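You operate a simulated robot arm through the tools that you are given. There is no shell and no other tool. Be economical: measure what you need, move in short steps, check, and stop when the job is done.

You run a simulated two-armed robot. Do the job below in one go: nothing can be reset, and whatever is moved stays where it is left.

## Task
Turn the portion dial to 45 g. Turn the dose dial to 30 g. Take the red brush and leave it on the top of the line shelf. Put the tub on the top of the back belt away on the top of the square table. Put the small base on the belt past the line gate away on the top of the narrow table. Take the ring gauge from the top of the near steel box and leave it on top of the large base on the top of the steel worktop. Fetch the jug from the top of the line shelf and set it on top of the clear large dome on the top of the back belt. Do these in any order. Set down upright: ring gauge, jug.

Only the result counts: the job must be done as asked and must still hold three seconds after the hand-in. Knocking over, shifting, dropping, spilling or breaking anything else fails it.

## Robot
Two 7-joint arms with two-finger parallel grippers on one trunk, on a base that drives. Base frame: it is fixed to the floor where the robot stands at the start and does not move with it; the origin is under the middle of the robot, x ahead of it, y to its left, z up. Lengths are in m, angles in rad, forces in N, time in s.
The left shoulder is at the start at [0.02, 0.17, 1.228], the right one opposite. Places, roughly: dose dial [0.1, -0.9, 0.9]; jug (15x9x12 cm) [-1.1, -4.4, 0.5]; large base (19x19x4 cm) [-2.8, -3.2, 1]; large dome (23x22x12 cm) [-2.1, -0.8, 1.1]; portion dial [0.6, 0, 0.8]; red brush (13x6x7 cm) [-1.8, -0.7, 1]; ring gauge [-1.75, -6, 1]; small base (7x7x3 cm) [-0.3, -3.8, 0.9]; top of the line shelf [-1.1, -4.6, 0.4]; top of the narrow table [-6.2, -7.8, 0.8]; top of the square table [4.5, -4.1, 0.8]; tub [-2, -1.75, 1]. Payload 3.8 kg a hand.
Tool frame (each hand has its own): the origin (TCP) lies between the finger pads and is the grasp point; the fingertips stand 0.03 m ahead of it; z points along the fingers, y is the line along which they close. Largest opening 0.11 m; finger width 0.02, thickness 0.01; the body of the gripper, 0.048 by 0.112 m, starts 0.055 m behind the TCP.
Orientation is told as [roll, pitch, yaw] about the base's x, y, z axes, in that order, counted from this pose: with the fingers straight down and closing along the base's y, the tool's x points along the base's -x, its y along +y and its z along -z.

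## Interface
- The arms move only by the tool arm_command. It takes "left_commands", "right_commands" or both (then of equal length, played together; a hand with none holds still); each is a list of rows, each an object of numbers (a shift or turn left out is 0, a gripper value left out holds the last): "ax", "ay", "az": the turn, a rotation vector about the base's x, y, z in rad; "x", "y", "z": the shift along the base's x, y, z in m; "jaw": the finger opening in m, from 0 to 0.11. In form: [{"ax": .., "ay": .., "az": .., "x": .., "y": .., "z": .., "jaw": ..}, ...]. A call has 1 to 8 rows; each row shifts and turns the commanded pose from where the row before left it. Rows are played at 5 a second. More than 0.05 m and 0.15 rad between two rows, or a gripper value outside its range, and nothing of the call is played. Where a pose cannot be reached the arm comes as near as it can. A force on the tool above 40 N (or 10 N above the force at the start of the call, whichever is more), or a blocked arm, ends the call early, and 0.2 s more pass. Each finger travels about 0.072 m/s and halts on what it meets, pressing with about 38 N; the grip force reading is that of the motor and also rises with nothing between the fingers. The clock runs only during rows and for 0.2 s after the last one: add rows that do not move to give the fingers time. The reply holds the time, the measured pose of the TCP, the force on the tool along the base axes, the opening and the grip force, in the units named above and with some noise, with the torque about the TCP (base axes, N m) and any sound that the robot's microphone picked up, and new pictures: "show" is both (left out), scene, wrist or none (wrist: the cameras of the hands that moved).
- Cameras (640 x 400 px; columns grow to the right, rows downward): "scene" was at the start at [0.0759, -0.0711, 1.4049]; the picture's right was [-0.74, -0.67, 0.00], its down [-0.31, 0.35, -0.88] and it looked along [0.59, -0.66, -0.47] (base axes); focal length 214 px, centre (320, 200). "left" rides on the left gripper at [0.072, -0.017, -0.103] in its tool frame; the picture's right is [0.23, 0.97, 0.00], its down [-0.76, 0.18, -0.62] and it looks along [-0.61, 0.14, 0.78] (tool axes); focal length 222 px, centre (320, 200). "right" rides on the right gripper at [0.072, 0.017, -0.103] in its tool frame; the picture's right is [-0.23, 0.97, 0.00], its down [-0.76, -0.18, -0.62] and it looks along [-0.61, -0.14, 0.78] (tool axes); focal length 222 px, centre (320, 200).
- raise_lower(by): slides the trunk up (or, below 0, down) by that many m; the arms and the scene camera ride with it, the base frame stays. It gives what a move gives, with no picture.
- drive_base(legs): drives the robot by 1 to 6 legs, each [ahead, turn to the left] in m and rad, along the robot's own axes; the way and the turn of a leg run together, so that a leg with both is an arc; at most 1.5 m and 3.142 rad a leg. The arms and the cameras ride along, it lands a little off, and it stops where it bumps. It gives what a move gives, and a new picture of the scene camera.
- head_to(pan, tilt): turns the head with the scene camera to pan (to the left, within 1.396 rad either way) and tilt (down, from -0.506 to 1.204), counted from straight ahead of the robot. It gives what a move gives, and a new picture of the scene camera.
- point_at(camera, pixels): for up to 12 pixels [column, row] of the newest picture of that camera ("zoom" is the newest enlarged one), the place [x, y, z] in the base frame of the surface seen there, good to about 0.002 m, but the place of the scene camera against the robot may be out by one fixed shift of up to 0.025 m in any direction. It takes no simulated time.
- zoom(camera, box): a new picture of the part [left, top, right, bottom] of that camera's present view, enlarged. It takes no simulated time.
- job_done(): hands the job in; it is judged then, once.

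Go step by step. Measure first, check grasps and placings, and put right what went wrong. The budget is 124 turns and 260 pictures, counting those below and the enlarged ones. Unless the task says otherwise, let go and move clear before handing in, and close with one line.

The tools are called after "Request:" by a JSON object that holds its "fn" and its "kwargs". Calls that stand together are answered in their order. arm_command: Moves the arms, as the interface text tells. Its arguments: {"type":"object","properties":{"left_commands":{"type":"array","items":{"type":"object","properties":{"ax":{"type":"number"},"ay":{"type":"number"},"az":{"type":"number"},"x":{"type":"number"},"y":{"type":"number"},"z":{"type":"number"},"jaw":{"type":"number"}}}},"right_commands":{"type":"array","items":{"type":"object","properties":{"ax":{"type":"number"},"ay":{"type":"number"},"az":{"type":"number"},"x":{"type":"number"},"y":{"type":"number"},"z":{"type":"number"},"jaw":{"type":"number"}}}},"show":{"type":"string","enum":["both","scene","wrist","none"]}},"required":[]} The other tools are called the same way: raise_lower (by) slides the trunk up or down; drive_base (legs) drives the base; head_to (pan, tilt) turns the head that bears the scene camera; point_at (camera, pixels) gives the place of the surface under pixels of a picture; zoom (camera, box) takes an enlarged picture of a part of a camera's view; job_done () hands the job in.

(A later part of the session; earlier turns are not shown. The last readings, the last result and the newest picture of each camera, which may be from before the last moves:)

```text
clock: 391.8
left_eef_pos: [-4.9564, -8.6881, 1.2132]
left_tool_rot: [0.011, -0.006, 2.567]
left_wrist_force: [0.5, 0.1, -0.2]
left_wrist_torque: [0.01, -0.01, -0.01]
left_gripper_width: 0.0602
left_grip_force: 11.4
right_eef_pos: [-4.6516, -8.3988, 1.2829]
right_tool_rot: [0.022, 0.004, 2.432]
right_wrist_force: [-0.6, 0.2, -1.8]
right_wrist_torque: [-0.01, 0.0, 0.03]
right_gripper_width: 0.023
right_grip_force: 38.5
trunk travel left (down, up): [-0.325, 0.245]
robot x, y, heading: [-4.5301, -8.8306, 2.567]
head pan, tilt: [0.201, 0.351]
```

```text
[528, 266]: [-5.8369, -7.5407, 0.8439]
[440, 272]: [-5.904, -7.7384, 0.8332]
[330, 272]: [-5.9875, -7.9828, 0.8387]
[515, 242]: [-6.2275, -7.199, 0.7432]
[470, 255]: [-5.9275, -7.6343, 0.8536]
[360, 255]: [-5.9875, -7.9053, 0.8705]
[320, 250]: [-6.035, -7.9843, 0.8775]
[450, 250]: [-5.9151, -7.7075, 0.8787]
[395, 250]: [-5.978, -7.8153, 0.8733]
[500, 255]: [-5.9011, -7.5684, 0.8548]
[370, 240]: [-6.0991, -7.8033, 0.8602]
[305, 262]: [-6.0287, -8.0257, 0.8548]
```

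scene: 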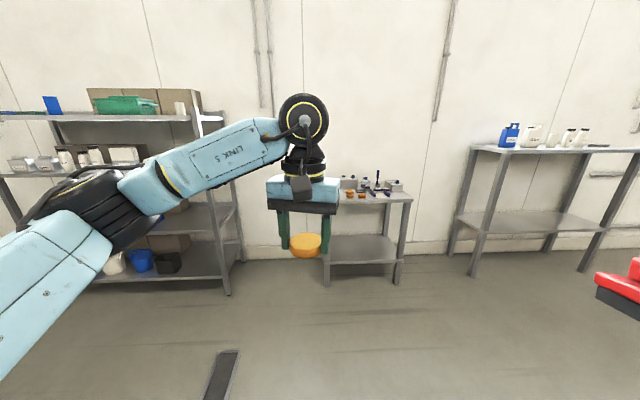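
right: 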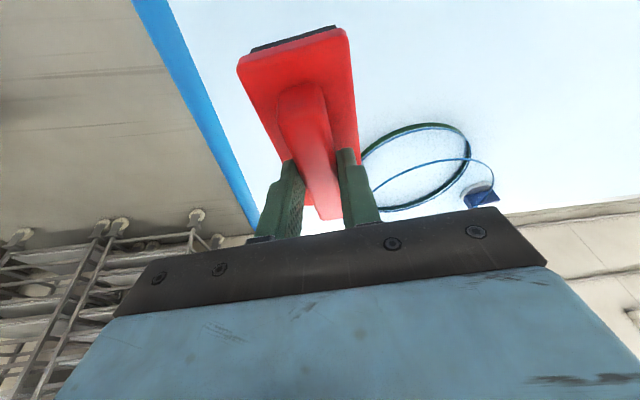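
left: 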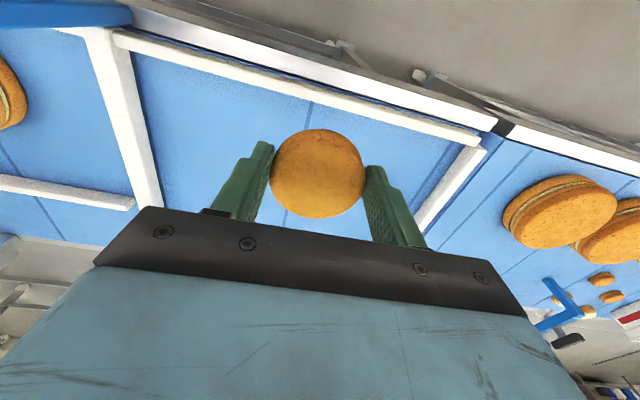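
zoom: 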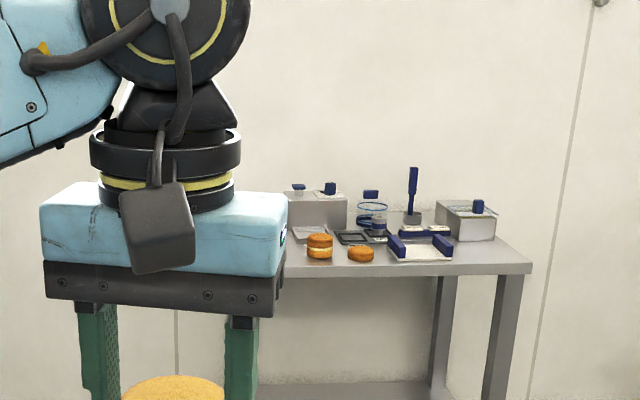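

Request:
{"fn": "drive_base", "kwargs": {"legs": [[0, -0.337], [1.0, 0], [0, 0.574]]}}

Request:
{"fn": "head_to", "kwargs": {"pan": 0.0, "tilt": 0.5}}

Request:
{"fn": "zoom", "kwargs": {"camera": "scene", "box": [200, 130, 440, 270]}}

```text
clock: 399.7
left_eef_pos: [-5.5864, -7.9974, 1.2144]
left_tool_rot: [0.007, -0.007, 2.807]
left_wrist_force: [0.1, 0.2, 0.5]
left_wrist_torque: [0.02, 0.0, 0.0]
left_gripper_width: 0.0604
left_grip_force: 10.6
right_eef_pos: [-5.3583, -7.6455, 1.2831]
right_tool_rot: [0.02, 0.003, 2.671]
right_wrist_force: [-0.6, 0.6, -1.6]
right_wrist_torque: [-0.01, 0.01, -0.03]
right_gripper_width: 0.0234
right_grip_force: 38.2
trunk travel left (down, up): [-0.325, 0.245]
robot x, y, heading: [-5.1428, -8.0385, 2.805]
head pan, tilt: [0.201, 0.351]
```

scene: 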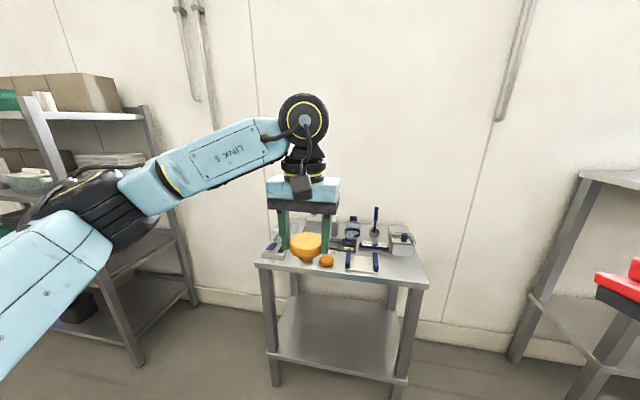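

```text
clock: 400.4
left_eef_pos: [-5.5864, -7.9966, 1.2143]
left_tool_rot: [0.009, -0.008, 2.806]
left_wrist_force: [0.0, 0.1, -1.1]
left_wrist_torque: [-0.01, -0.04, 0.0]
left_gripper_width: 0.0606
left_grip_force: 11.4
right_eef_pos: [-5.3588, -7.6442, 1.283]
right_tool_rot: [0.021, 0.002, 2.673]
right_wrist_force: [-0.3, -1.0, -1.0]
right_wrist_torque: [0.03, 0.02, 0.02]
right_gripper_width: 0.0234
right_grip_force: 38.1
trunk travel left (down, up): [-0.325, 0.245]
robot x, y, heading: [-5.1399, -8.037, 2.803]
head pan, tilt: [0.0, 0.499]
```

scene: 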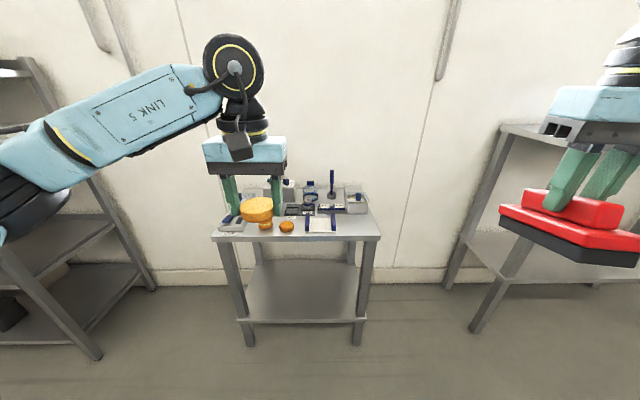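

```text
2.67 times, centred on (320, 200) of scene
```

zoom: 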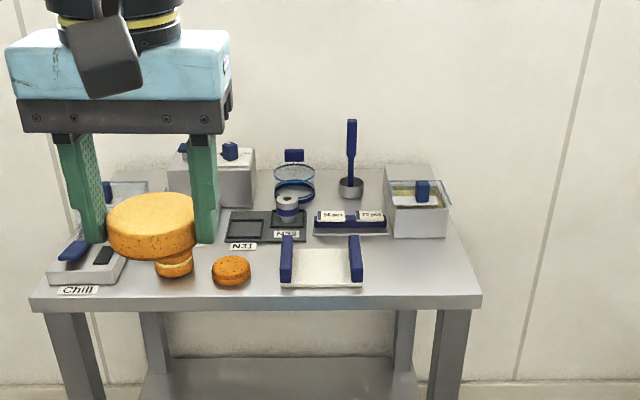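

The only clear patch on the narrow table is front-right, around zoom (420,270). I'll measure it.

Request:
{"fn": "point_at", "kwargs": {"camera": "zoom", "pixels": [[420, 270], [364, 286], [364, 262], [395, 240], [442, 238], [465, 270], [478, 294], [380, 294], [420, 250], [350, 245], [352, 130], [388, 228]]}}

```text
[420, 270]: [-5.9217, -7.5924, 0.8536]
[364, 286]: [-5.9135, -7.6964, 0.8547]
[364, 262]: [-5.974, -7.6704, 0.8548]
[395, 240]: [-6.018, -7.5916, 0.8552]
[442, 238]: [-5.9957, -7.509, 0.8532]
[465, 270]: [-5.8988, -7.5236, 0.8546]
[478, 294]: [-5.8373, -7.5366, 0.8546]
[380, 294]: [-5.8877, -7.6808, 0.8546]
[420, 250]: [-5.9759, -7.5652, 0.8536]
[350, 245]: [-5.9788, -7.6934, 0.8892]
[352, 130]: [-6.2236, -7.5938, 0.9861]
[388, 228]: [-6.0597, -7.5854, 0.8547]
```

Request:
{"fn": "point_at", "kwargs": {"camera": "scene", "pixels": [[505, 128], [452, 280], [478, 328], [540, 135]]}}

Request:
{"fn": "arm_command", "kwargs": {"right_commands": [{"x": 0.04, "y": -0.02}, {"x": 0.04, "y": -0.02}, {"x": 0.0, "y": -0.04}, {"y": -0.04}], "show": "none"}}

```text
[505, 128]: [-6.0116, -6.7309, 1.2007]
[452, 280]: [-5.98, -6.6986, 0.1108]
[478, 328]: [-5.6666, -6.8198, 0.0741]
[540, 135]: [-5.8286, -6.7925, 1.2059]
```

```text
clock: 401.4
left_eef_pos: [-5.5872, -7.998, 1.2154]
left_tool_rot: [0.007, -0.005, 2.806]
left_wrist_force: [0.4, 0.5, 0.0]
left_wrist_torque: [0.0, 0.0, 0.0]
left_gripper_width: 0.0604
left_grip_force: 11.1
right_eef_pos: [-5.2774, -7.7664, 1.2833]
right_tool_rot: [0.02, 0.003, 2.673]
right_wrist_force: [-0.6, 0.3, -1.8]
right_wrist_torque: [-0.01, 0.0, 0.01]
right_gripper_width: 0.0231
right_grip_force: 37.7
trunk travel left (down, up): [-0.325, 0.245]
robot x, y, heading: [-5.1402, -8.0376, 2.804]
head pan, tilt: [0.0, 0.499]
```

Request:
{"fn": "drive_base", "kwargs": {"legs": [[0, -0.586], [0.463, 0], [0, 0.586]]}}

Request:
{"fn": "arm_command", "kwargs": {"left_commands": [{"z": -0.05}, {"z": -0.05}, {"z": -0.05}], "show": "wrist"}}

```text
clock: 407.4
left_eef_pos: [-5.8584, -7.6353, 1.2149]
left_tool_rot: [0.008, -0.007, 2.812]
left_wrist_force: [0.0, 0.4, -0.3]
left_wrist_torque: [-0.01, -0.01, 0.01]
left_gripper_width: 0.0608
left_grip_force: 10.7
right_eef_pos: [-5.5497, -7.4001, 1.2832]
right_tool_rot: [0.02, 0.001, 2.676]
right_wrist_force: [0.0, 0.2, 0.5]
right_wrist_torque: [0.04, -0.02, 0.0]
right_gripper_width: 0.0233
right_grip_force: 37.7
trunk travel left (down, up): [-0.325, 0.245]
robot x, y, heading: [-5.4172, -7.6716, 2.808]
head pan, tilt: [0.0, 0.499]
```

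scene: 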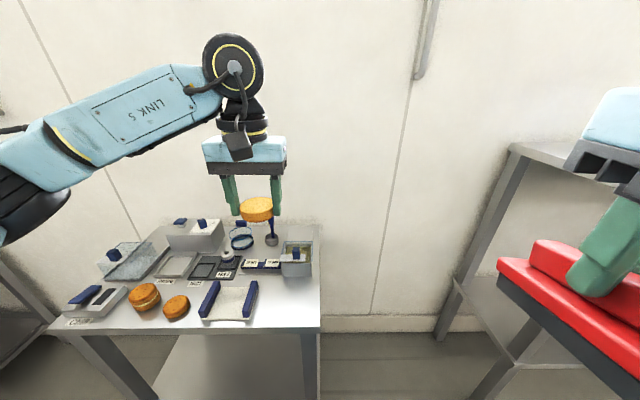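

```text
clock: 408.2
left_eef_pos: [-5.8575, -7.6336, 1.0659]
left_tool_rot: [0.009, -0.006, 2.812]
left_wrist_force: [0.1, 0.8, -0.6]
left_wrist_torque: [0.01, 0.0, 0.01]
left_gripper_width: 0.0606
left_grip_force: 10.9
right_eef_pos: [-5.5509, -7.4013, 1.283]
right_tool_rot: [0.021, 0.004, 2.677]
right_wrist_force: [0.0, 0.0, -1.2]
right_wrist_torque: [-0.01, -0.02, 0.02]
right_gripper_width: 0.0234
right_grip_force: 37.4
trunk travel left (down, up): [-0.325, 0.245]
robot x, y, heading: [-5.4141, -7.6778, 2.805]
head pan, tilt: [0.0, 0.499]
```

left: 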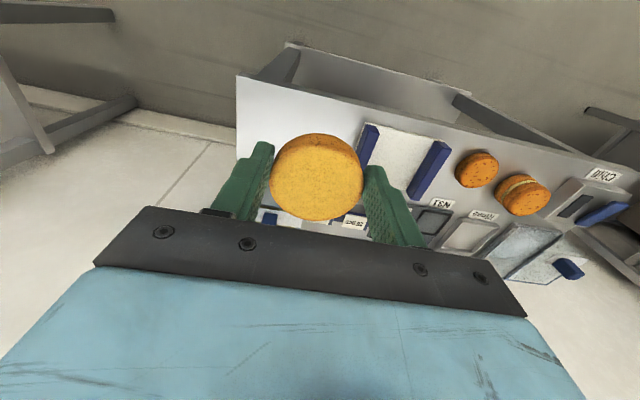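

Request:
{"fn": "point_at", "kwargs": {"camera": "left", "pixels": [[240, 78], [370, 128], [358, 160], [300, 110], [240, 150], [270, 217], [345, 215], [420, 140], [300, 98]]}}

```text
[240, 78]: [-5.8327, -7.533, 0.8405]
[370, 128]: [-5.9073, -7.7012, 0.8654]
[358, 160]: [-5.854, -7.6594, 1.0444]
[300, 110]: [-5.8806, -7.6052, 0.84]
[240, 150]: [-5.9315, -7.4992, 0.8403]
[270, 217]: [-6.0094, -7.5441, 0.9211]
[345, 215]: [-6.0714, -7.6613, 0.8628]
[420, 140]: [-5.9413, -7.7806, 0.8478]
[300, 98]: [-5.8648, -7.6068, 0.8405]
```

Request:
{"fn": "arm_command", "kwargs": {"left_commands": [{"x": -0.032, "y": 0.018}, {"x": -0.0325, "y": 0.018}, {"z": -0.045}, {"z": -0.045}, {"z": -0.045}, {"z": -0.045}, {"z": -0.008}], "show": "wrist"}}

```text
clock: 409.8
left_eef_pos: [-5.9219, -7.6004, 0.8751]
left_tool_rot: [0.012, -0.007, 2.812]
left_wrist_force: [-0.1, 0.8, 0.1]
left_wrist_torque: [0.01, -0.03, 0.01]
left_gripper_width: 0.0604
left_grip_force: 11.3
right_eef_pos: [-5.5501, -7.4001, 1.2827]
right_tool_rot: [0.022, 0.002, 2.678]
right_wrist_force: [0.3, -0.1, -1.3]
right_wrist_torque: [0.0, 0.0, 0.01]
right_gripper_width: 0.0233
right_grip_force: 38.4
trunk travel left (down, up): [-0.325, 0.245]
robot x, y, heading: [-5.4136, -7.6731, 2.808]
head pan, tilt: [0.0, 0.499]
```

left: 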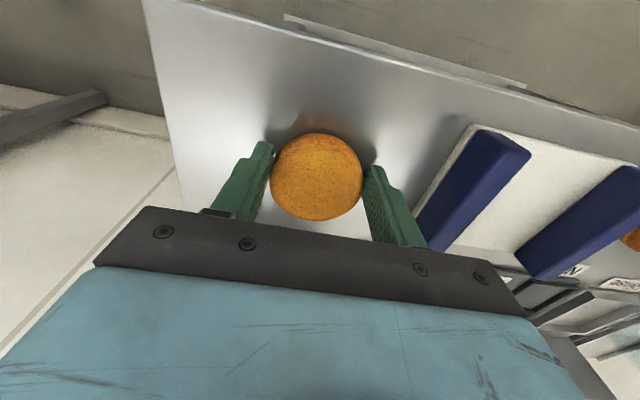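

Request:
{"fn": "arm_command", "kwargs": {"left_commands": [{"z": -0.0025}, {"jaw": 0.08}, {}, {"z": 0.04}, {"z": 0.05}, {"z": 0.05}, {"z": 0.05}, {"z": 0.05}], "show": "wrist"}}

```text
clock: 411.6
left_eef_pos: [-5.9219, -7.6002, 1.1152]
left_tool_rot: [0.012, -0.007, 2.811]
left_wrist_force: [0.4, 0.1, 0.2]
left_wrist_torque: [0.03, 0.0, 0.01]
left_gripper_width: 0.08
left_grip_force: 0.1
right_eef_pos: [-5.5498, -7.4006, 1.2834]
right_tool_rot: [0.025, 0.001, 2.677]
right_wrist_force: [-0.7, 0.0, -1.4]
right_wrist_torque: [0.01, 0.0, 0.05]
right_gripper_width: 0.0232
right_grip_force: 38.4
trunk travel left (down, up): [-0.325, 0.245]
robot x, y, heading: [-5.4178, -7.6715, 2.807]
head pan, tilt: [0.0, 0.499]
```

left: 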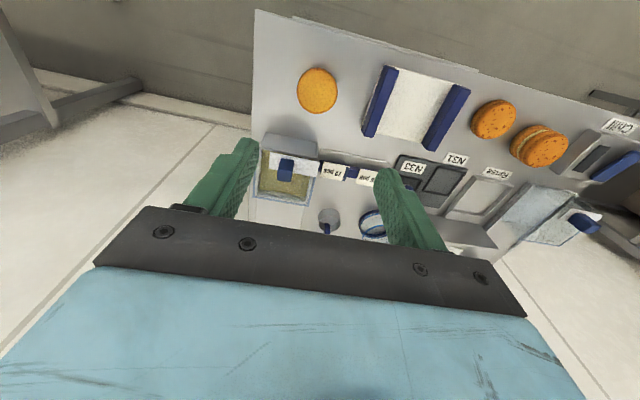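

The small base is placed. Next is the ring gauge, so I retract and drive to the aisle by the near steel box.

Request:
{"fn": "arm_command", "kwargs": {"left_commands": [{"z": 0.05, "jaw": 0.11}, {"z": 0.04}, {"x": 0.045, "y": -0.015}, {"x": 0.045, "y": -0.015}], "show": "none"}}

Request:
{"fn": "drive_base", "kwargs": {"legs": [[-0.55, 0], [0, -2.65], [1.0, 0], [0.92, 0], [0, 1.12], [0.9, 0]]}}

Request:
{"fn": "drive_base", "kwargs": {"legs": [[0, -1.594]]}}

Request:
{"fn": "head_to", "kwargs": {"pan": 0.35, "tilt": 0.5}}

```text
clock: 412.6
left_eef_pos: [-5.8289, -7.6324, 1.2053]
left_tool_rot: [0.009, -0.006, 2.811]
left_wrist_force: [0.7, 0.1, 0.2]
left_wrist_torque: [0.0, 0.01, -0.03]
left_gripper_width: 0.11
left_grip_force: 0.0
right_eef_pos: [-5.549, -7.4, 1.2834]
right_tool_rot: [0.021, 0.001, 2.676]
right_wrist_force: [0.2, 1.1, -2.1]
right_wrist_torque: [-0.03, -0.01, -0.07]
right_gripper_width: 0.0234
right_grip_force: 38.2
trunk travel left (down, up): [-0.325, 0.245]
robot x, y, heading: [-5.4139, -7.6697, 2.812]
head pan, tilt: [0.0, 0.499]
```

```text
clock: 438.3
left_eef_pos: [-2.7538, -6.2152, 1.2038]
left_tool_rot: [0.01, -0.008, 1.307]
left_wrist_force: [0.0, -0.2, -0.6]
left_wrist_torque: [-0.03, 0.0, -0.01]
left_gripper_width: 0.1099
left_grip_force: 0.1
right_eef_pos: [-2.5055, -6.4796, 1.2839]
right_tool_rot: [0.021, 0.002, 1.17]
right_wrist_force: [-0.3, 0.4, -1.8]
right_wrist_torque: [-0.03, 0.0, 0.04]
right_gripper_width: 0.0232
right_grip_force: 37.6
trunk travel left (down, up): [-0.325, 0.245]
robot x, y, heading: [-2.7676, -6.6356, 1.3]
head pan, tilt: [0.0, 0.499]
```

scene: 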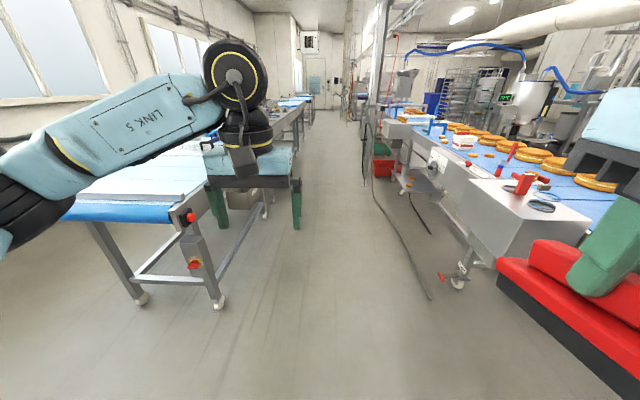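

```text
clock: 442.6
left_eef_pos: [-2.35, -6.6637, 1.204]
left_tool_rot: [0.009, -0.006, -0.31]
left_wrist_force: [0.5, 0.0, -0.4]
left_wrist_torque: [-0.02, 0.01, 0.0]
left_gripper_width: 0.1102
left_grip_force: 0.0
right_eef_pos: [-2.6245, -6.9019, 1.2835]
right_tool_rot: [0.021, 0.004, -0.444]
right_wrist_force: [-0.2, -0.5, -1.8]
right_wrist_torque: [-0.01, -0.03, 0.01]
right_gripper_width: 0.023
right_grip_force: 38.0
trunk travel left (down, up): [-0.325, 0.245]
robot x, y, heading: [-2.7682, -6.6332, -0.314]
head pan, tilt: [0.0, 0.499]
```

scene: 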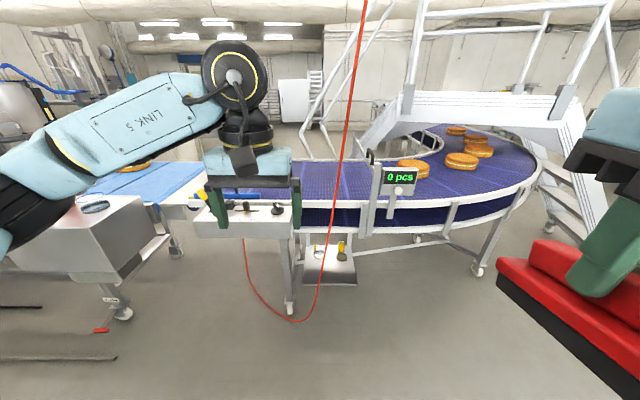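

```text
clock: 443.5
left_eef_pos: [-2.3483, -6.665, 1.205]
left_tool_rot: [0.011, -0.009, -0.309]
left_wrist_force: [-0.4, -0.5, -0.8]
left_wrist_torque: [0.02, -0.01, 0.02]
left_gripper_width: 0.11
left_grip_force: 0.1
right_eef_pos: [-2.6256, -6.902, 1.2824]
right_tool_rot: [0.021, 0.002, -0.442]
right_wrist_force: [0.1, 0.2, -1.7]
right_wrist_torque: [-0.04, 0.0, -0.01]
right_gripper_width: 0.0232
right_grip_force: 37.7
trunk travel left (down, up): [-0.325, 0.245]
robot x, y, heading: [-2.766, -6.631, -0.31]
head pan, tilt: [0.351, 0.499]
```

scene: 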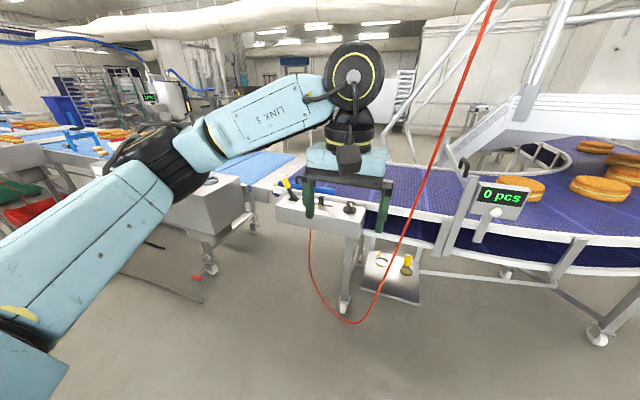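

Request:
{"fn": "drive_base", "kwargs": {"legs": [[0, 1.416], [0.7, 0], [0, -1.416]]}}

Request:
{"fn": "head_to", "kwargs": {"pan": 0.0, "tilt": 0.65}}

Request:
{"fn": "zoom", "kwargs": {"camera": "scene", "box": [200, 120, 440, 280]}}

```text
clock: 454.3
left_eef_pos: [-2.0553, -6.0421, 1.2045]
left_tool_rot: [0.011, -0.007, -0.3]
left_wrist_force: [-0.6, 0.2, 0.5]
left_wrist_torque: [-0.02, 0.0, 0.03]
left_gripper_width: 0.1097
left_grip_force: 0.1
right_eef_pos: [-2.3266, -6.2834, 1.2824]
right_tool_rot: [0.021, 0.003, -0.431]
right_wrist_force: [-0.1, 0.1, -1.7]
right_wrist_torque: [-0.04, 0.01, 0.0]
right_gripper_width: 0.0232
right_grip_force: 37.9
trunk travel left (down, up): [-0.325, 0.245]
robot x, y, heading: [-2.475, -6.0198, -0.296]
head pan, tilt: [0.351, 0.499]
```

scene: 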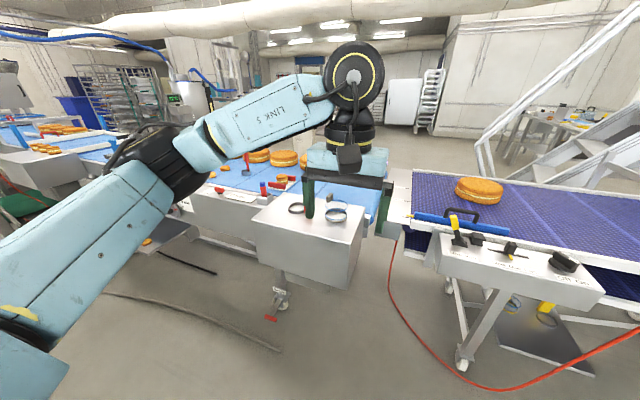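

```text
clock: 455.1
left_eef_pos: [-2.0538, -6.044, 1.2047]
left_tool_rot: [0.011, -0.007, -0.299]
left_wrist_force: [-0.7, -0.3, 0.4]
left_wrist_torque: [0.01, 0.01, 0.03]
left_gripper_width: 0.1098
left_grip_force: 0.0
right_eef_pos: [-2.3269, -6.2831, 1.2825]
right_tool_rot: [0.021, 0.003, -0.434]
right_wrist_force: [-0.4, -0.2, -0.1]
right_wrist_torque: [0.02, 0.03, 0.0]
right_gripper_width: 0.0233
right_grip_force: 38.3
trunk travel left (down, up): [-0.325, 0.245]
robot x, y, heading: [-2.4726, -6.0176, -0.306]
head pan, tilt: [0.0, 0.649]
```

scene: 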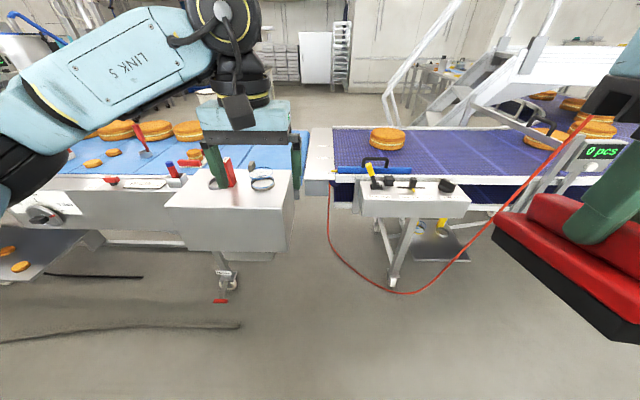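

```text
2.50 times, centred on (320, 200) of scene
```

zoom: 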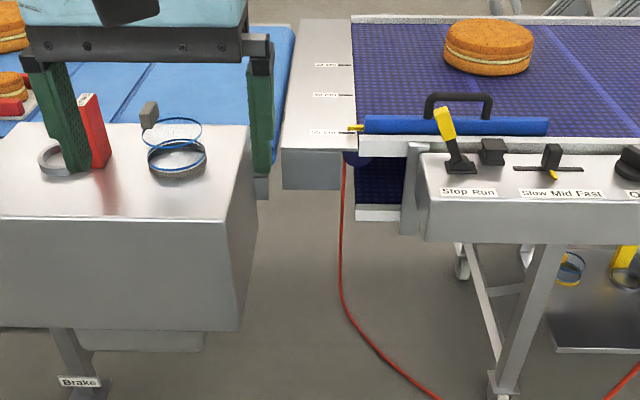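

Request:
{"fn": "point_at", "kwargs": {"camera": "scene", "pixels": [[228, 172], [232, 165], [211, 186], [262, 184], [250, 188], [275, 200], [180, 205], [200, 200], [258, 172]]}}

Request:
{"fn": "zoom", "kwargs": {"camera": "left", "box": [160, 0, 480, 200]}}

```text
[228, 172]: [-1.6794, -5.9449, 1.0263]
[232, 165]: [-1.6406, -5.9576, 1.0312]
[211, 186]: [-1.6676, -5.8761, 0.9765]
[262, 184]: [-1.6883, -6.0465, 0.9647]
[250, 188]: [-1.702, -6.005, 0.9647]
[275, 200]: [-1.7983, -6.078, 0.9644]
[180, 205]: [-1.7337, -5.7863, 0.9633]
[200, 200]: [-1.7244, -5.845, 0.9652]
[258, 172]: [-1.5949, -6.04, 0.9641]
```

```text
2.00 times, centred on (320, 100) of left
```

zoom: 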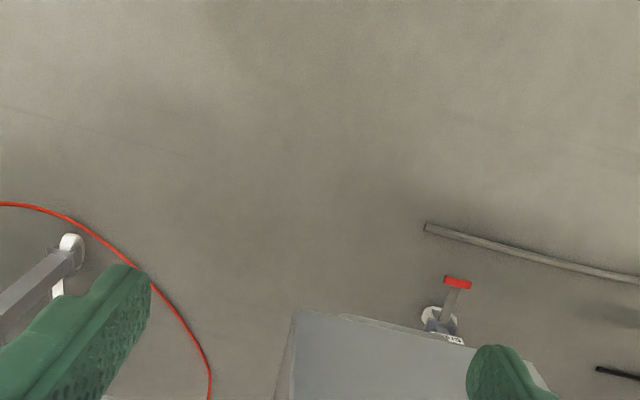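

Request:
{"fn": "drive_base", "kwargs": {"legs": [[0, 0.846], [0.31, 0], [0, -0.846]]}}

Request:
{"fn": "arm_command", "kwargs": {"left_commands": [{"x": 0.035, "y": 0.0}, {"x": 0.03, "y": 0.01}], "show": "wrist"}}

```text
clock: 461.6
left_eef_pos: [-1.7883, -5.8855, 1.2031]
left_tool_rot: [0.011, -0.007, -0.302]
left_wrist_force: [0.3, 0.5, -0.1]
left_wrist_torque: [0.0, -0.02, -0.02]
left_gripper_width: 0.11
left_grip_force: 0.0
right_eef_pos: [-2.062, -6.1253, 1.2832]
right_tool_rot: [0.021, 0.004, -0.436]
right_wrist_force: [-0.2, -0.5, -1.8]
right_wrist_torque: [-0.02, -0.01, 0.01]
right_gripper_width: 0.0232
right_grip_force: 38.1
trunk travel left (down, up): [-0.325, 0.245]
robot x, y, heading: [-2.2069, -5.858, -0.306]
head pan, tilt: [0.0, 0.649]
```

scene: 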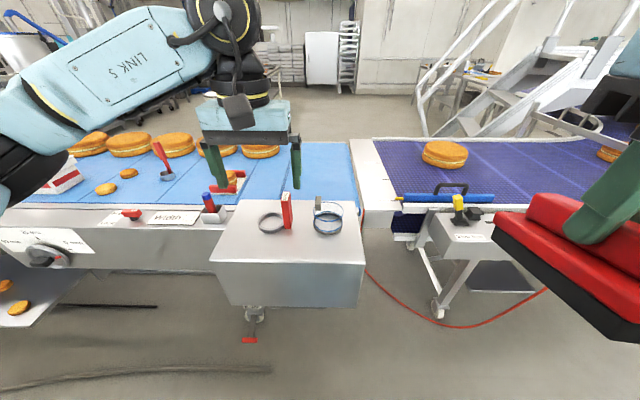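

```text
clock: 462.2
left_eef_pos: [-1.7232, -5.875, 1.2053]
left_tool_rot: [0.011, -0.008, -0.303]
left_wrist_force: [-0.2, 0.9, -0.1]
left_wrist_torque: [-0.01, 0.01, 0.01]
left_gripper_width: 0.11
left_grip_force: 0.0
right_eef_pos: [-2.0618, -6.1246, 1.2833]
right_tool_rot: [0.02, 0.004, -0.438]
right_wrist_force: [-0.6, 0.9, -1.1]
right_wrist_torque: [0.01, 0.04, 0.04]
right_gripper_width: 0.0231
right_grip_force: 37.4
trunk travel left (down, up): [-0.325, 0.245]
robot x, y, heading: [-2.2056, -5.8576, -0.309]
head pan, tilt: [0.0, 0.649]
```

left: 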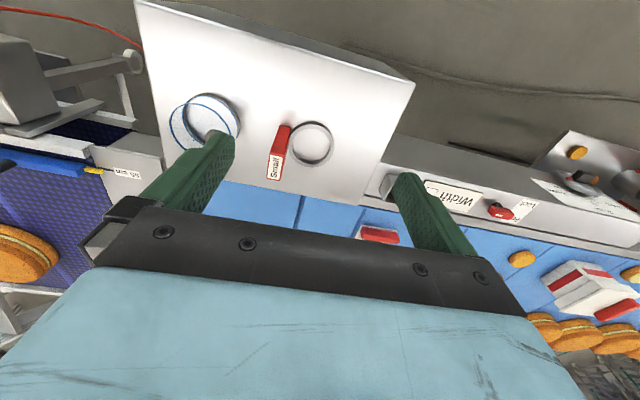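

Request:
{"fn": "zoom", "kwargs": {"camera": "left", "box": [230, 90, 370, 190]}}

Request:
{"fn": "zoom", "kwargs": {"camera": "scene", "box": [240, 180, 360, 250]}}

Request:
{"fn": "point_at", "kwargs": {"camera": "left", "pixels": [[290, 130], [283, 127], [278, 160], [271, 178], [283, 178], [290, 143], [300, 126], [332, 145], [312, 163], [316, 122], [313, 145], [240, 125]]}}

```text
4.00 times, centred on (300, 140) of left
```

zoom: 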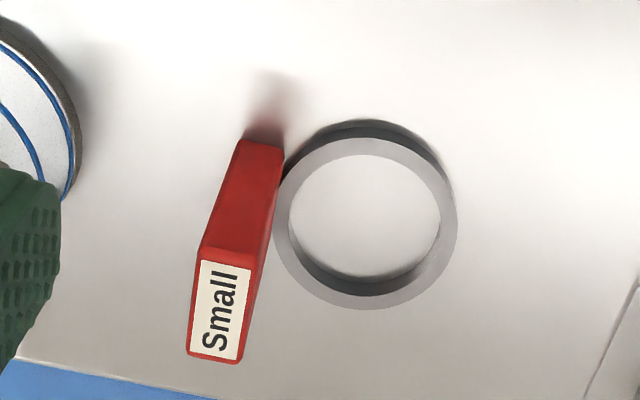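

```text
5.33 times, centred on (300, 215) of scene
```

zoom: 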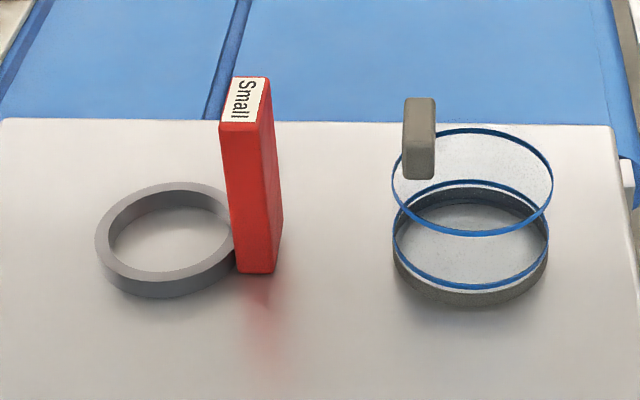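

```text
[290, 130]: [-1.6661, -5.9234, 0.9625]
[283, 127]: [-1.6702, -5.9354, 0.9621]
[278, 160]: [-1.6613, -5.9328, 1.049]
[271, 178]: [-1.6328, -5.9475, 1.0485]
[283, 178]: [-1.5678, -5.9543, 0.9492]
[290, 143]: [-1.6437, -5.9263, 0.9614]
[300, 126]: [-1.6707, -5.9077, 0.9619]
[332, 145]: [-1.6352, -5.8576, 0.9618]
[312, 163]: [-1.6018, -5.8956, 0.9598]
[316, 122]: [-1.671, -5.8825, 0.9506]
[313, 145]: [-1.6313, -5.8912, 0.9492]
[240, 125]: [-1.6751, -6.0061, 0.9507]
```

Request:
{"fn": "point_at", "kwargs": {"camera": "left", "pixels": [[272, 156.5], [281.5, 158.5], [269, 176.5], [278.5, 178], [275.5, 167]]}}

```text
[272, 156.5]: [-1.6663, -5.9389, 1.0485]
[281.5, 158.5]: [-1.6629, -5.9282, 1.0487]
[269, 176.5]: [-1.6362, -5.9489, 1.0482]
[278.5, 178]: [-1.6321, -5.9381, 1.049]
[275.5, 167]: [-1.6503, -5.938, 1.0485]
```

The ring gauge's red tab is centred at (-1.6495,-5.9385), top z 1.049, lined up with my hand. I'll descend with the jaws at 0.06 and grip it.

Request:
{"fn": "arm_command", "kwargs": {"left_commands": [{"x": 0.037, "y": -0.032, "jaw": 0.06}, {"x": 0.0367, "y": -0.0315}, {"z": -0.045}, {"z": -0.045}, {"z": -0.04}, {"z": -0.04}, {"z": -0.018}], "show": "wrist"}}

Request:
{"fn": "arm_command", "kwargs": {"left_commands": [{"jaw": 0.0}, {}, {}, {}, {"z": 0.03}, {"z": 0.05}], "show": "wrist"}}

```text
clock: 463.8
left_eef_pos: [-1.6506, -5.9392, 1.0161]
left_tool_rot: [0.011, -0.008, -0.302]
left_wrist_force: [-1.0, -0.6, -0.6]
left_wrist_torque: [0.01, -0.03, -0.02]
left_gripper_width: 0.0601
left_grip_force: 0.1
right_eef_pos: [-2.0621, -6.125, 1.2842]
right_tool_rot: [0.021, 0.003, -0.436]
right_wrist_force: [0.4, 0.3, -1.1]
right_wrist_torque: [0.0, 0.03, -0.04]
right_gripper_width: 0.0234
right_grip_force: 38.3
trunk travel left (down, up): [-0.325, 0.245]
robot x, y, heading: [-2.2063, -5.854, -0.308]
head pan, tilt: [0.0, 0.649]
```

left: 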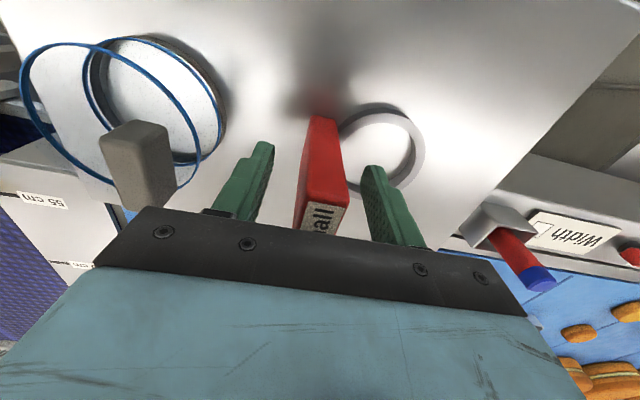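

```text
clock: 465.2
left_eef_pos: [-1.6503, -5.9385, 1.0966]
left_tool_rot: [0.01, -0.008, -0.302]
left_wrist_force: [0.6, -0.1, -0.7]
left_wrist_torque: [-0.01, 0.0, 0.01]
left_gripper_width: 0.0195
left_grip_force: 38.2
right_eef_pos: [-2.063, -6.1254, 1.2824]
right_tool_rot: [0.021, 0.002, -0.438]
right_wrist_force: [-0.3, 0.7, -1.1]
right_wrist_torque: [0.01, 0.0, 0.0]
right_gripper_width: 0.0234
right_grip_force: 38.2
trunk travel left (down, up): [-0.325, 0.245]
robot x, y, heading: [-2.2066, -5.8598, -0.306]
head pan, tilt: [0.0, 0.649]
```

left: 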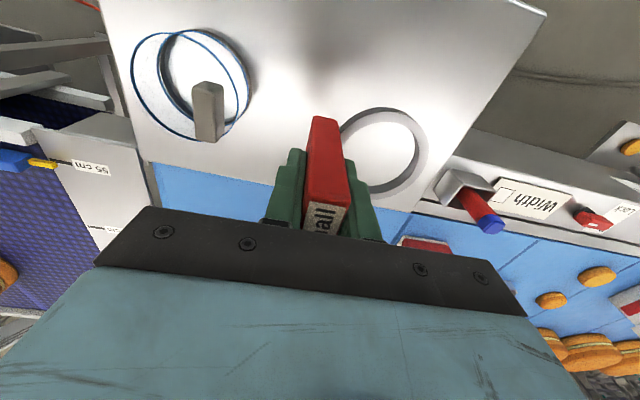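

The ring gauge is held. I'll raise and retract it, back out into the aisle and drive toward the steel worktop.

Request:
{"fn": "arm_command", "kwargs": {"left_commands": [{"z": 0.05}, {"z": 0.05}, {"x": -0.045, "y": 0.015}, {"x": -0.045, "y": 0.015}, {"x": -0.04, "y": 0.01}], "show": "none"}}

Request:
{"fn": "drive_base", "kwargs": {"legs": [[-0.33, 0], [0, 1.606], [1.1, 0], [1.1, 0], [0, 1.2]]}}

Request:
{"fn": "head_to", "kwargs": {"pan": 0.2, "tilt": 0.4}}

```text
clock: 466.4
left_eef_pos: [-1.7814, -5.8989, 1.1946]
left_tool_rot: [0.007, -0.007, -0.299]
left_wrist_force: [0.2, -0.3, -0.3]
left_wrist_torque: [-0.03, -0.01, -0.01]
left_gripper_width: 0.0196
left_grip_force: 37.6
right_eef_pos: [-2.0616, -6.1248, 1.2853]
right_tool_rot: [0.02, 0.001, -0.436]
right_wrist_force: [-0.6, 0.0, -1.5]
right_wrist_torque: [-0.04, -0.02, 0.01]
right_gripper_width: 0.023
right_grip_force: 38.2
trunk travel left (down, up): [-0.325, 0.245]
robot x, y, heading: [-2.2012, -5.8591, -0.311]
head pan, tilt: [0.0, 0.649]
```

```text
clock: 486.0
left_eef_pos: [-2.3575, -3.4496, 1.1966]
left_tool_rot: [0.011, -0.007, 2.537]
left_wrist_force: [0.4, 0.8, -1.1]
left_wrist_torque: [0.02, -0.02, 0.01]
left_gripper_width: 0.0198
left_grip_force: 37.9
right_eef_pos: [-2.021, -3.318, 1.2829]
right_tool_rot: [0.022, 0.003, 2.399]
right_wrist_force: [0.2, 0.9, -1.2]
right_wrist_torque: [-0.04, -0.01, 0.01]
right_gripper_width: 0.023
right_grip_force: 37.8
trunk travel left (down, up): [-0.325, 0.245]
robot x, y, heading: [-1.9619, -3.6166, 2.532]
head pan, tilt: [0.0, 0.649]
```

scene: 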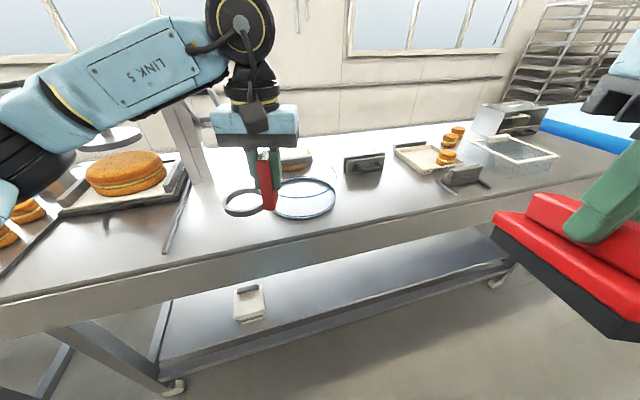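

```text
clock: 486.8
left_eef_pos: [-2.3563, -3.4491, 1.1946]
left_tool_rot: [0.01, -0.007, 2.536]
left_wrist_force: [-0.1, 0.7, -0.3]
left_wrist_torque: [-0.01, -0.01, -0.01]
left_gripper_width: 0.0196
left_grip_force: 38.1
right_eef_pos: [-2.0204, -3.3176, 1.2827]
right_tool_rot: [0.021, 0.003, 2.399]
right_wrist_force: [0.2, 0.2, -1.0]
right_wrist_torque: [0.04, -0.01, 0.0]
right_gripper_width: 0.0234
right_grip_force: 37.8
trunk travel left (down, up): [-0.325, 0.245]
robot x, y, heading: [-1.9639, -3.618, 2.527]
head pan, tilt: [0.201, 0.4]
```

scene: 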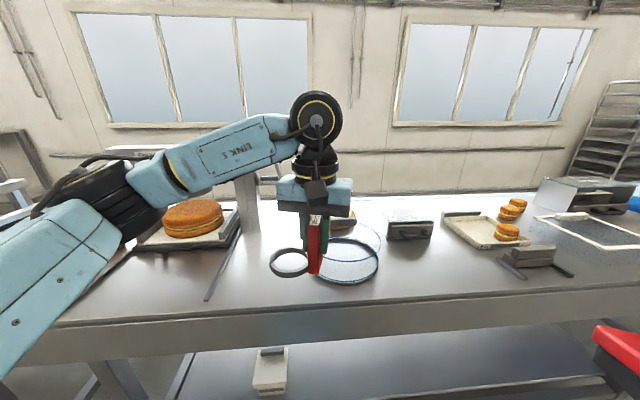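

Request:
{"fn": "point_at", "kwargs": {"camera": "scene", "pixels": [[195, 212], [195, 232], [345, 222], [290, 212], [350, 255], [345, 212], [215, 242], [300, 250]]}}

Request:
{"fn": "zoom", "kwargs": {"camera": "scene", "box": [130, 170, 450, 320]}}

```text
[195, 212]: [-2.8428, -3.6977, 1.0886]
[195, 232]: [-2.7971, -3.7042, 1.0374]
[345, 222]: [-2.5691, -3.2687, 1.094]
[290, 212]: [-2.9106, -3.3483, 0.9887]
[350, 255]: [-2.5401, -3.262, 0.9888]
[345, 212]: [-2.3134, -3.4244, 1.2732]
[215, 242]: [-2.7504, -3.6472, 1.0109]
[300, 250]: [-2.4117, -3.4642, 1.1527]
```

```text
2.00 times, centred on (290, 245) of scene
```

zoom: 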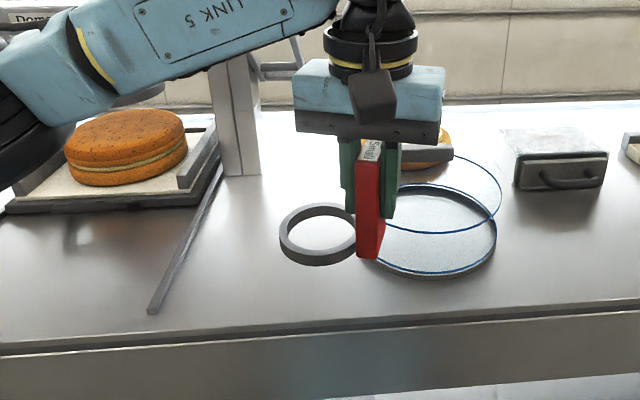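

Request:
{"fn": "drive_base", "kwargs": {"legs": [[0, -1.0], [0.32, 0], [0, 1.297]]}}

Request:
{"fn": "arm_command", "kwargs": {"left_commands": [{"z": 0.05}, {"z": 0.05}, {"y": -0.04}, {"y": -0.04}], "show": "none"}}

Request:
{"fn": "head_to", "kwargs": {"pan": 0.0, "tilt": 0.5}}

Request:
{"fn": "zoom", "kwargs": {"camera": "scene", "box": [190, 130, 430, 290]}}

```text
clock: 494.6
left_eef_pos: [-2.3732, -3.2497, 1.1957]
left_tool_rot: [0.011, -0.006, 2.818]
left_wrist_force: [0.6, 0.3, -0.9]
left_wrist_torque: [0.0, -0.03, 0.02]
left_gripper_width: 0.0198
left_grip_force: 38.1
right_eef_pos: [-2.0874, -3.0295, 1.2823]
right_tool_rot: [0.021, 0.002, 2.683]
right_wrist_force: [0.5, 0.0, -1.1]
right_wrist_torque: [0.04, 0.02, -0.02]
right_gripper_width: 0.0233
right_grip_force: 37.9
trunk travel left (down, up): [-0.325, 0.245]
robot x, y, heading: [-1.9481, -3.2963, 2.819]
head pan, tilt: [0.201, 0.4]
```

scene: 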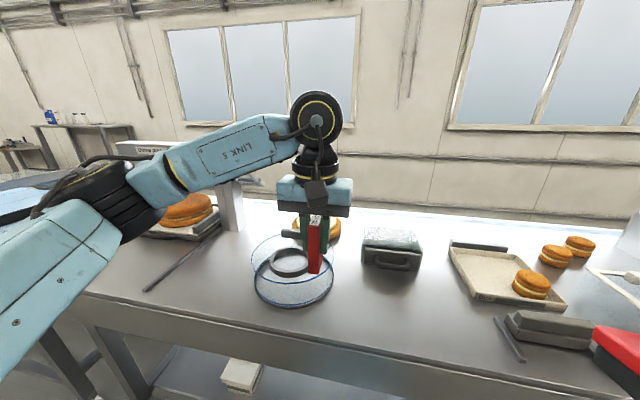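

```text
clock: 495.6
left_eef_pos: [-2.371, -3.3311, 1.2955]
left_tool_rot: [0.009, -0.007, 2.816]
left_wrist_force: [1.5, -0.1, -0.7]
left_wrist_torque: [0.01, 0.0, 0.0]
left_gripper_width: 0.0197
left_grip_force: 38.1
right_eef_pos: [-2.085, -3.0285, 1.2843]
right_tool_rot: [0.02, 0.002, 2.685]
right_wrist_force: [1.0, 0.3, -1.6]
right_wrist_torque: [0.0, 0.03, 0.03]
right_gripper_width: 0.0232
right_grip_force: 38.2
trunk travel left (down, up): [-0.325, 0.245]
robot x, y, heading: [-1.9468, -3.2973, 2.817]
head pan, tilt: [0.201, 0.4]
```

```text
clock: 496.4
left_eef_pos: [-2.3717, -3.3292, 1.295]
left_tool_rot: [0.01, -0.007, 2.819]
left_wrist_force: [0.9, -0.2, -1.0]
left_wrist_torque: [-0.02, 0.03, 0.02]
left_gripper_width: 0.0198
left_grip_force: 38.3
right_eef_pos: [-2.0874, -3.0289, 1.2827]
right_tool_rot: [0.022, 0.004, 2.683]
right_wrist_force: [-1.0, -0.2, -1.3]
right_wrist_torque: [0.01, 0.0, 0.0]
right_gripper_width: 0.0233
right_grip_force: 37.6
trunk travel left (down, up): [-0.325, 0.245]
robot x, y, heading: [-1.9516, -3.2981, 2.809]
head pan, tilt: [0.0, 0.499]
```

scene: 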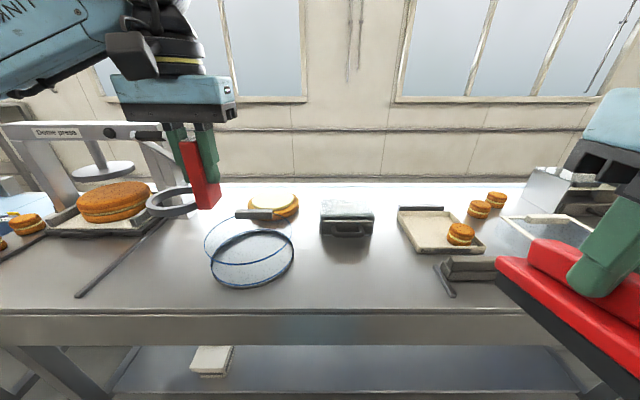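

```text
2.50 times, centred on (310, 210) of scene
```

zoom: 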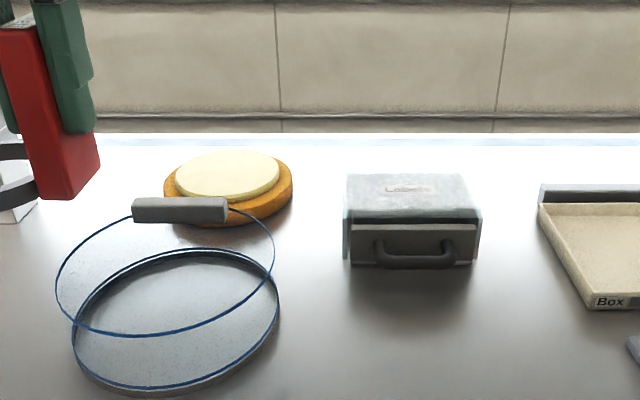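

Request:
{"fn": "point_at", "kwargs": {"camera": "zoom", "pixels": [[230, 175], [190, 180], [270, 175], [230, 155], [225, 198], [168, 190], [288, 185], [240, 220], [180, 210], [120, 385], [320, 330], [330, 280]]}}

Request:
{"fn": "point_at", "kwargs": {"camera": "scene", "pixels": [[290, 305], [250, 232], [300, 310]]}}

```text
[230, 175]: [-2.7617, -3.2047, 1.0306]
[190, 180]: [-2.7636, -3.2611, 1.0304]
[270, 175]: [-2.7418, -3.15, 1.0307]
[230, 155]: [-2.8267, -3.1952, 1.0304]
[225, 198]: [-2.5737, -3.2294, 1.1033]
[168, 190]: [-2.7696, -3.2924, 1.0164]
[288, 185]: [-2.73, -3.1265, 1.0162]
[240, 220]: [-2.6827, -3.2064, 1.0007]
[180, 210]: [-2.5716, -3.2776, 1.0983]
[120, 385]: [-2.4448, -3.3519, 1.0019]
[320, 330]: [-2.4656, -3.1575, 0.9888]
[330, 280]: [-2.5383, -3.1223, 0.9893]
```

```text
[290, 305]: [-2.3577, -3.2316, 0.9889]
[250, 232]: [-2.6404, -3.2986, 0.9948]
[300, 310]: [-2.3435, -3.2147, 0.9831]
```

The large base is the cream-topped disc at about (-2.765,-3.21), 0.40 m in from the worktop edge, behind another clear dome. I'll ease closer and use the wrist camera.

Request:
{"fn": "drive_base", "kwargs": {"legs": [[0.12, 0]]}}

Request:
{"fn": "arm_command", "kwargs": {"left_commands": [{"x": -0.04, "y": 0.02}, {"x": -0.04, "y": 0.02}, {"x": -0.04, "y": 0.02}, {"x": -0.03, "y": 0.02}], "show": "wrist"}}

```text
clock: 497.6
left_eef_pos: [-2.4848, -3.2907, 1.2941]
left_tool_rot: [0.012, -0.007, 2.816]
left_wrist_force: [-0.2, 0.4, -0.4]
left_wrist_torque: [0.0, 0.01, 0.01]
left_gripper_width: 0.0195
left_grip_force: 38.0
right_eef_pos: [-2.1993, -2.9909, 1.2848]
right_tool_rot: [0.021, 0.005, 2.683]
right_wrist_force: [-0.8, -0.2, -1.7]
right_wrist_torque: [-0.02, 0.0, 0.01]
right_gripper_width: 0.0233
right_grip_force: 38.7
trunk travel left (down, up): [-0.325, 0.245]
robot x, y, heading: [-2.0602, -3.262, 2.814]
head pan, tilt: [0.0, 0.499]
```

scene: 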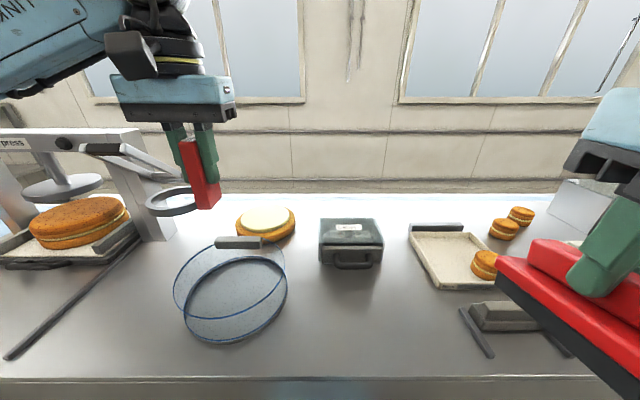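

```text
clock: 498.6
left_eef_pos: [-2.6343, -3.2089, 1.2941]
left_tool_rot: [0.012, -0.007, 2.816]
left_wrist_force: [-0.2, 0.8, -1.5]
left_wrist_torque: [0.01, -0.04, 0.01]
left_gripper_width: 0.0195
left_grip_force: 38.2
right_eef_pos: [-2.1988, -2.9891, 1.2822]
right_tool_rot: [0.025, 0.005, 2.684]
right_wrist_force: [0.0, 0.5, -1.9]
right_wrist_torque: [-0.07, 0.02, 0.0]
right_gripper_width: 0.0233
right_grip_force: 38.1
trunk travel left (down, up): [-0.325, 0.245]
robot x, y, heading: [-2.0593, -3.2615, 2.81]
head pan, tilt: [0.0, 0.499]
```

left: 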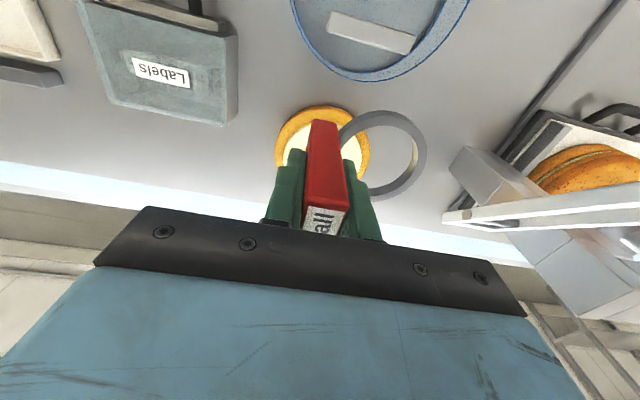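

Request:
{"fn": "point_at", "kwargs": {"camera": "left", "pixels": [[310, 107], [276, 160], [367, 165], [290, 140], [300, 125], [350, 120], [465, 165], [450, 218], [395, 150], [420, 145], [360, 165], [355, 180]]}}

```text
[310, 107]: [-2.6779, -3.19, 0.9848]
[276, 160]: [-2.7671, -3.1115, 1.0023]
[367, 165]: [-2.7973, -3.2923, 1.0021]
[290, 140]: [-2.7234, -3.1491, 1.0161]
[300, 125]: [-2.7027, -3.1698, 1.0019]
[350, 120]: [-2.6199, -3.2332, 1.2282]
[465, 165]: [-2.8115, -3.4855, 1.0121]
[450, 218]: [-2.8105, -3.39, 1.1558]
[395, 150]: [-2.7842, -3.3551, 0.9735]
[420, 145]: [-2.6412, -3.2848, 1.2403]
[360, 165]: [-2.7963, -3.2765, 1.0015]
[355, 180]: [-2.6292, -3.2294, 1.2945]
```

Request:
{"fn": "point_at", "kwargs": {"camera": "scene", "pixels": [[20, 132], [70, 135], [120, 150], [175, 165], [140, 140], [60, 185], [150, 200]]}}

Request:
{"fn": "head_to", "kwargs": {"pan": 0.5, "tilt": 0.5}}

```text
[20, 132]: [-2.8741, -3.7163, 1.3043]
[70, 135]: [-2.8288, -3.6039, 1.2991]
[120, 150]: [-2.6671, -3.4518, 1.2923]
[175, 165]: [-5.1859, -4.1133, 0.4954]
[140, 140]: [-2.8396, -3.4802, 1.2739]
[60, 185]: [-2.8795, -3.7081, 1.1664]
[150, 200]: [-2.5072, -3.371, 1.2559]
```

```text
clock: 499.5
left_eef_pos: [-2.6342, -3.2117, 1.2932]
left_tool_rot: [0.011, -0.008, 2.816]
left_wrist_force: [-0.8, 0.0, -1.1]
left_wrist_torque: [0.03, -0.01, 0.02]
left_gripper_width: 0.0196
left_grip_force: 38.0
right_eef_pos: [-2.1971, -2.9898, 1.2823]
right_tool_rot: [0.02, 0.003, 2.681]
right_wrist_force: [0.3, 0.3, -1.8]
right_wrist_torque: [-0.03, 0.0, -0.01]
right_gripper_width: 0.0236
right_grip_force: 37.6
trunk travel left (down, up): [-0.325, 0.245]
robot x, y, heading: [-2.0574, -3.2613, 2.811]
head pan, tilt: [0.499, 0.499]
```

scene: 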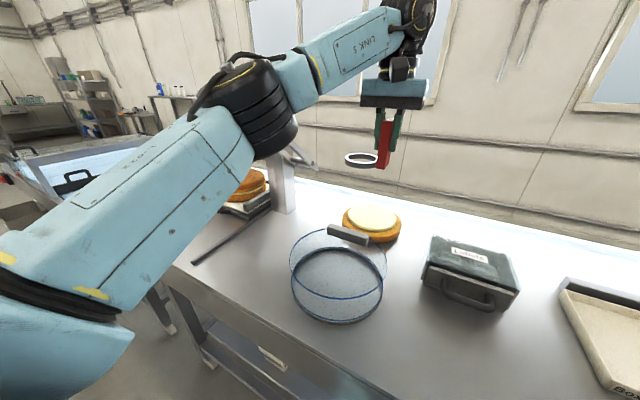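

Request:
{"fn": "point_at", "kwargs": {"camera": "scene", "pixels": [[265, 130], [285, 140], [300, 75], [345, 60], [305, 160], [290, 148], [285, 190], [335, 95]]}}

```text
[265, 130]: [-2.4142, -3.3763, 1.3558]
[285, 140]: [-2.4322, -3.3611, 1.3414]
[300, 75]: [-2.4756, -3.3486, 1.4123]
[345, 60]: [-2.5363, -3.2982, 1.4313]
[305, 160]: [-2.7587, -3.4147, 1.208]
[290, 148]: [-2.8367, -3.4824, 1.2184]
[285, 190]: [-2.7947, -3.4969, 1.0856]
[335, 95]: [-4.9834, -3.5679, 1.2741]
```

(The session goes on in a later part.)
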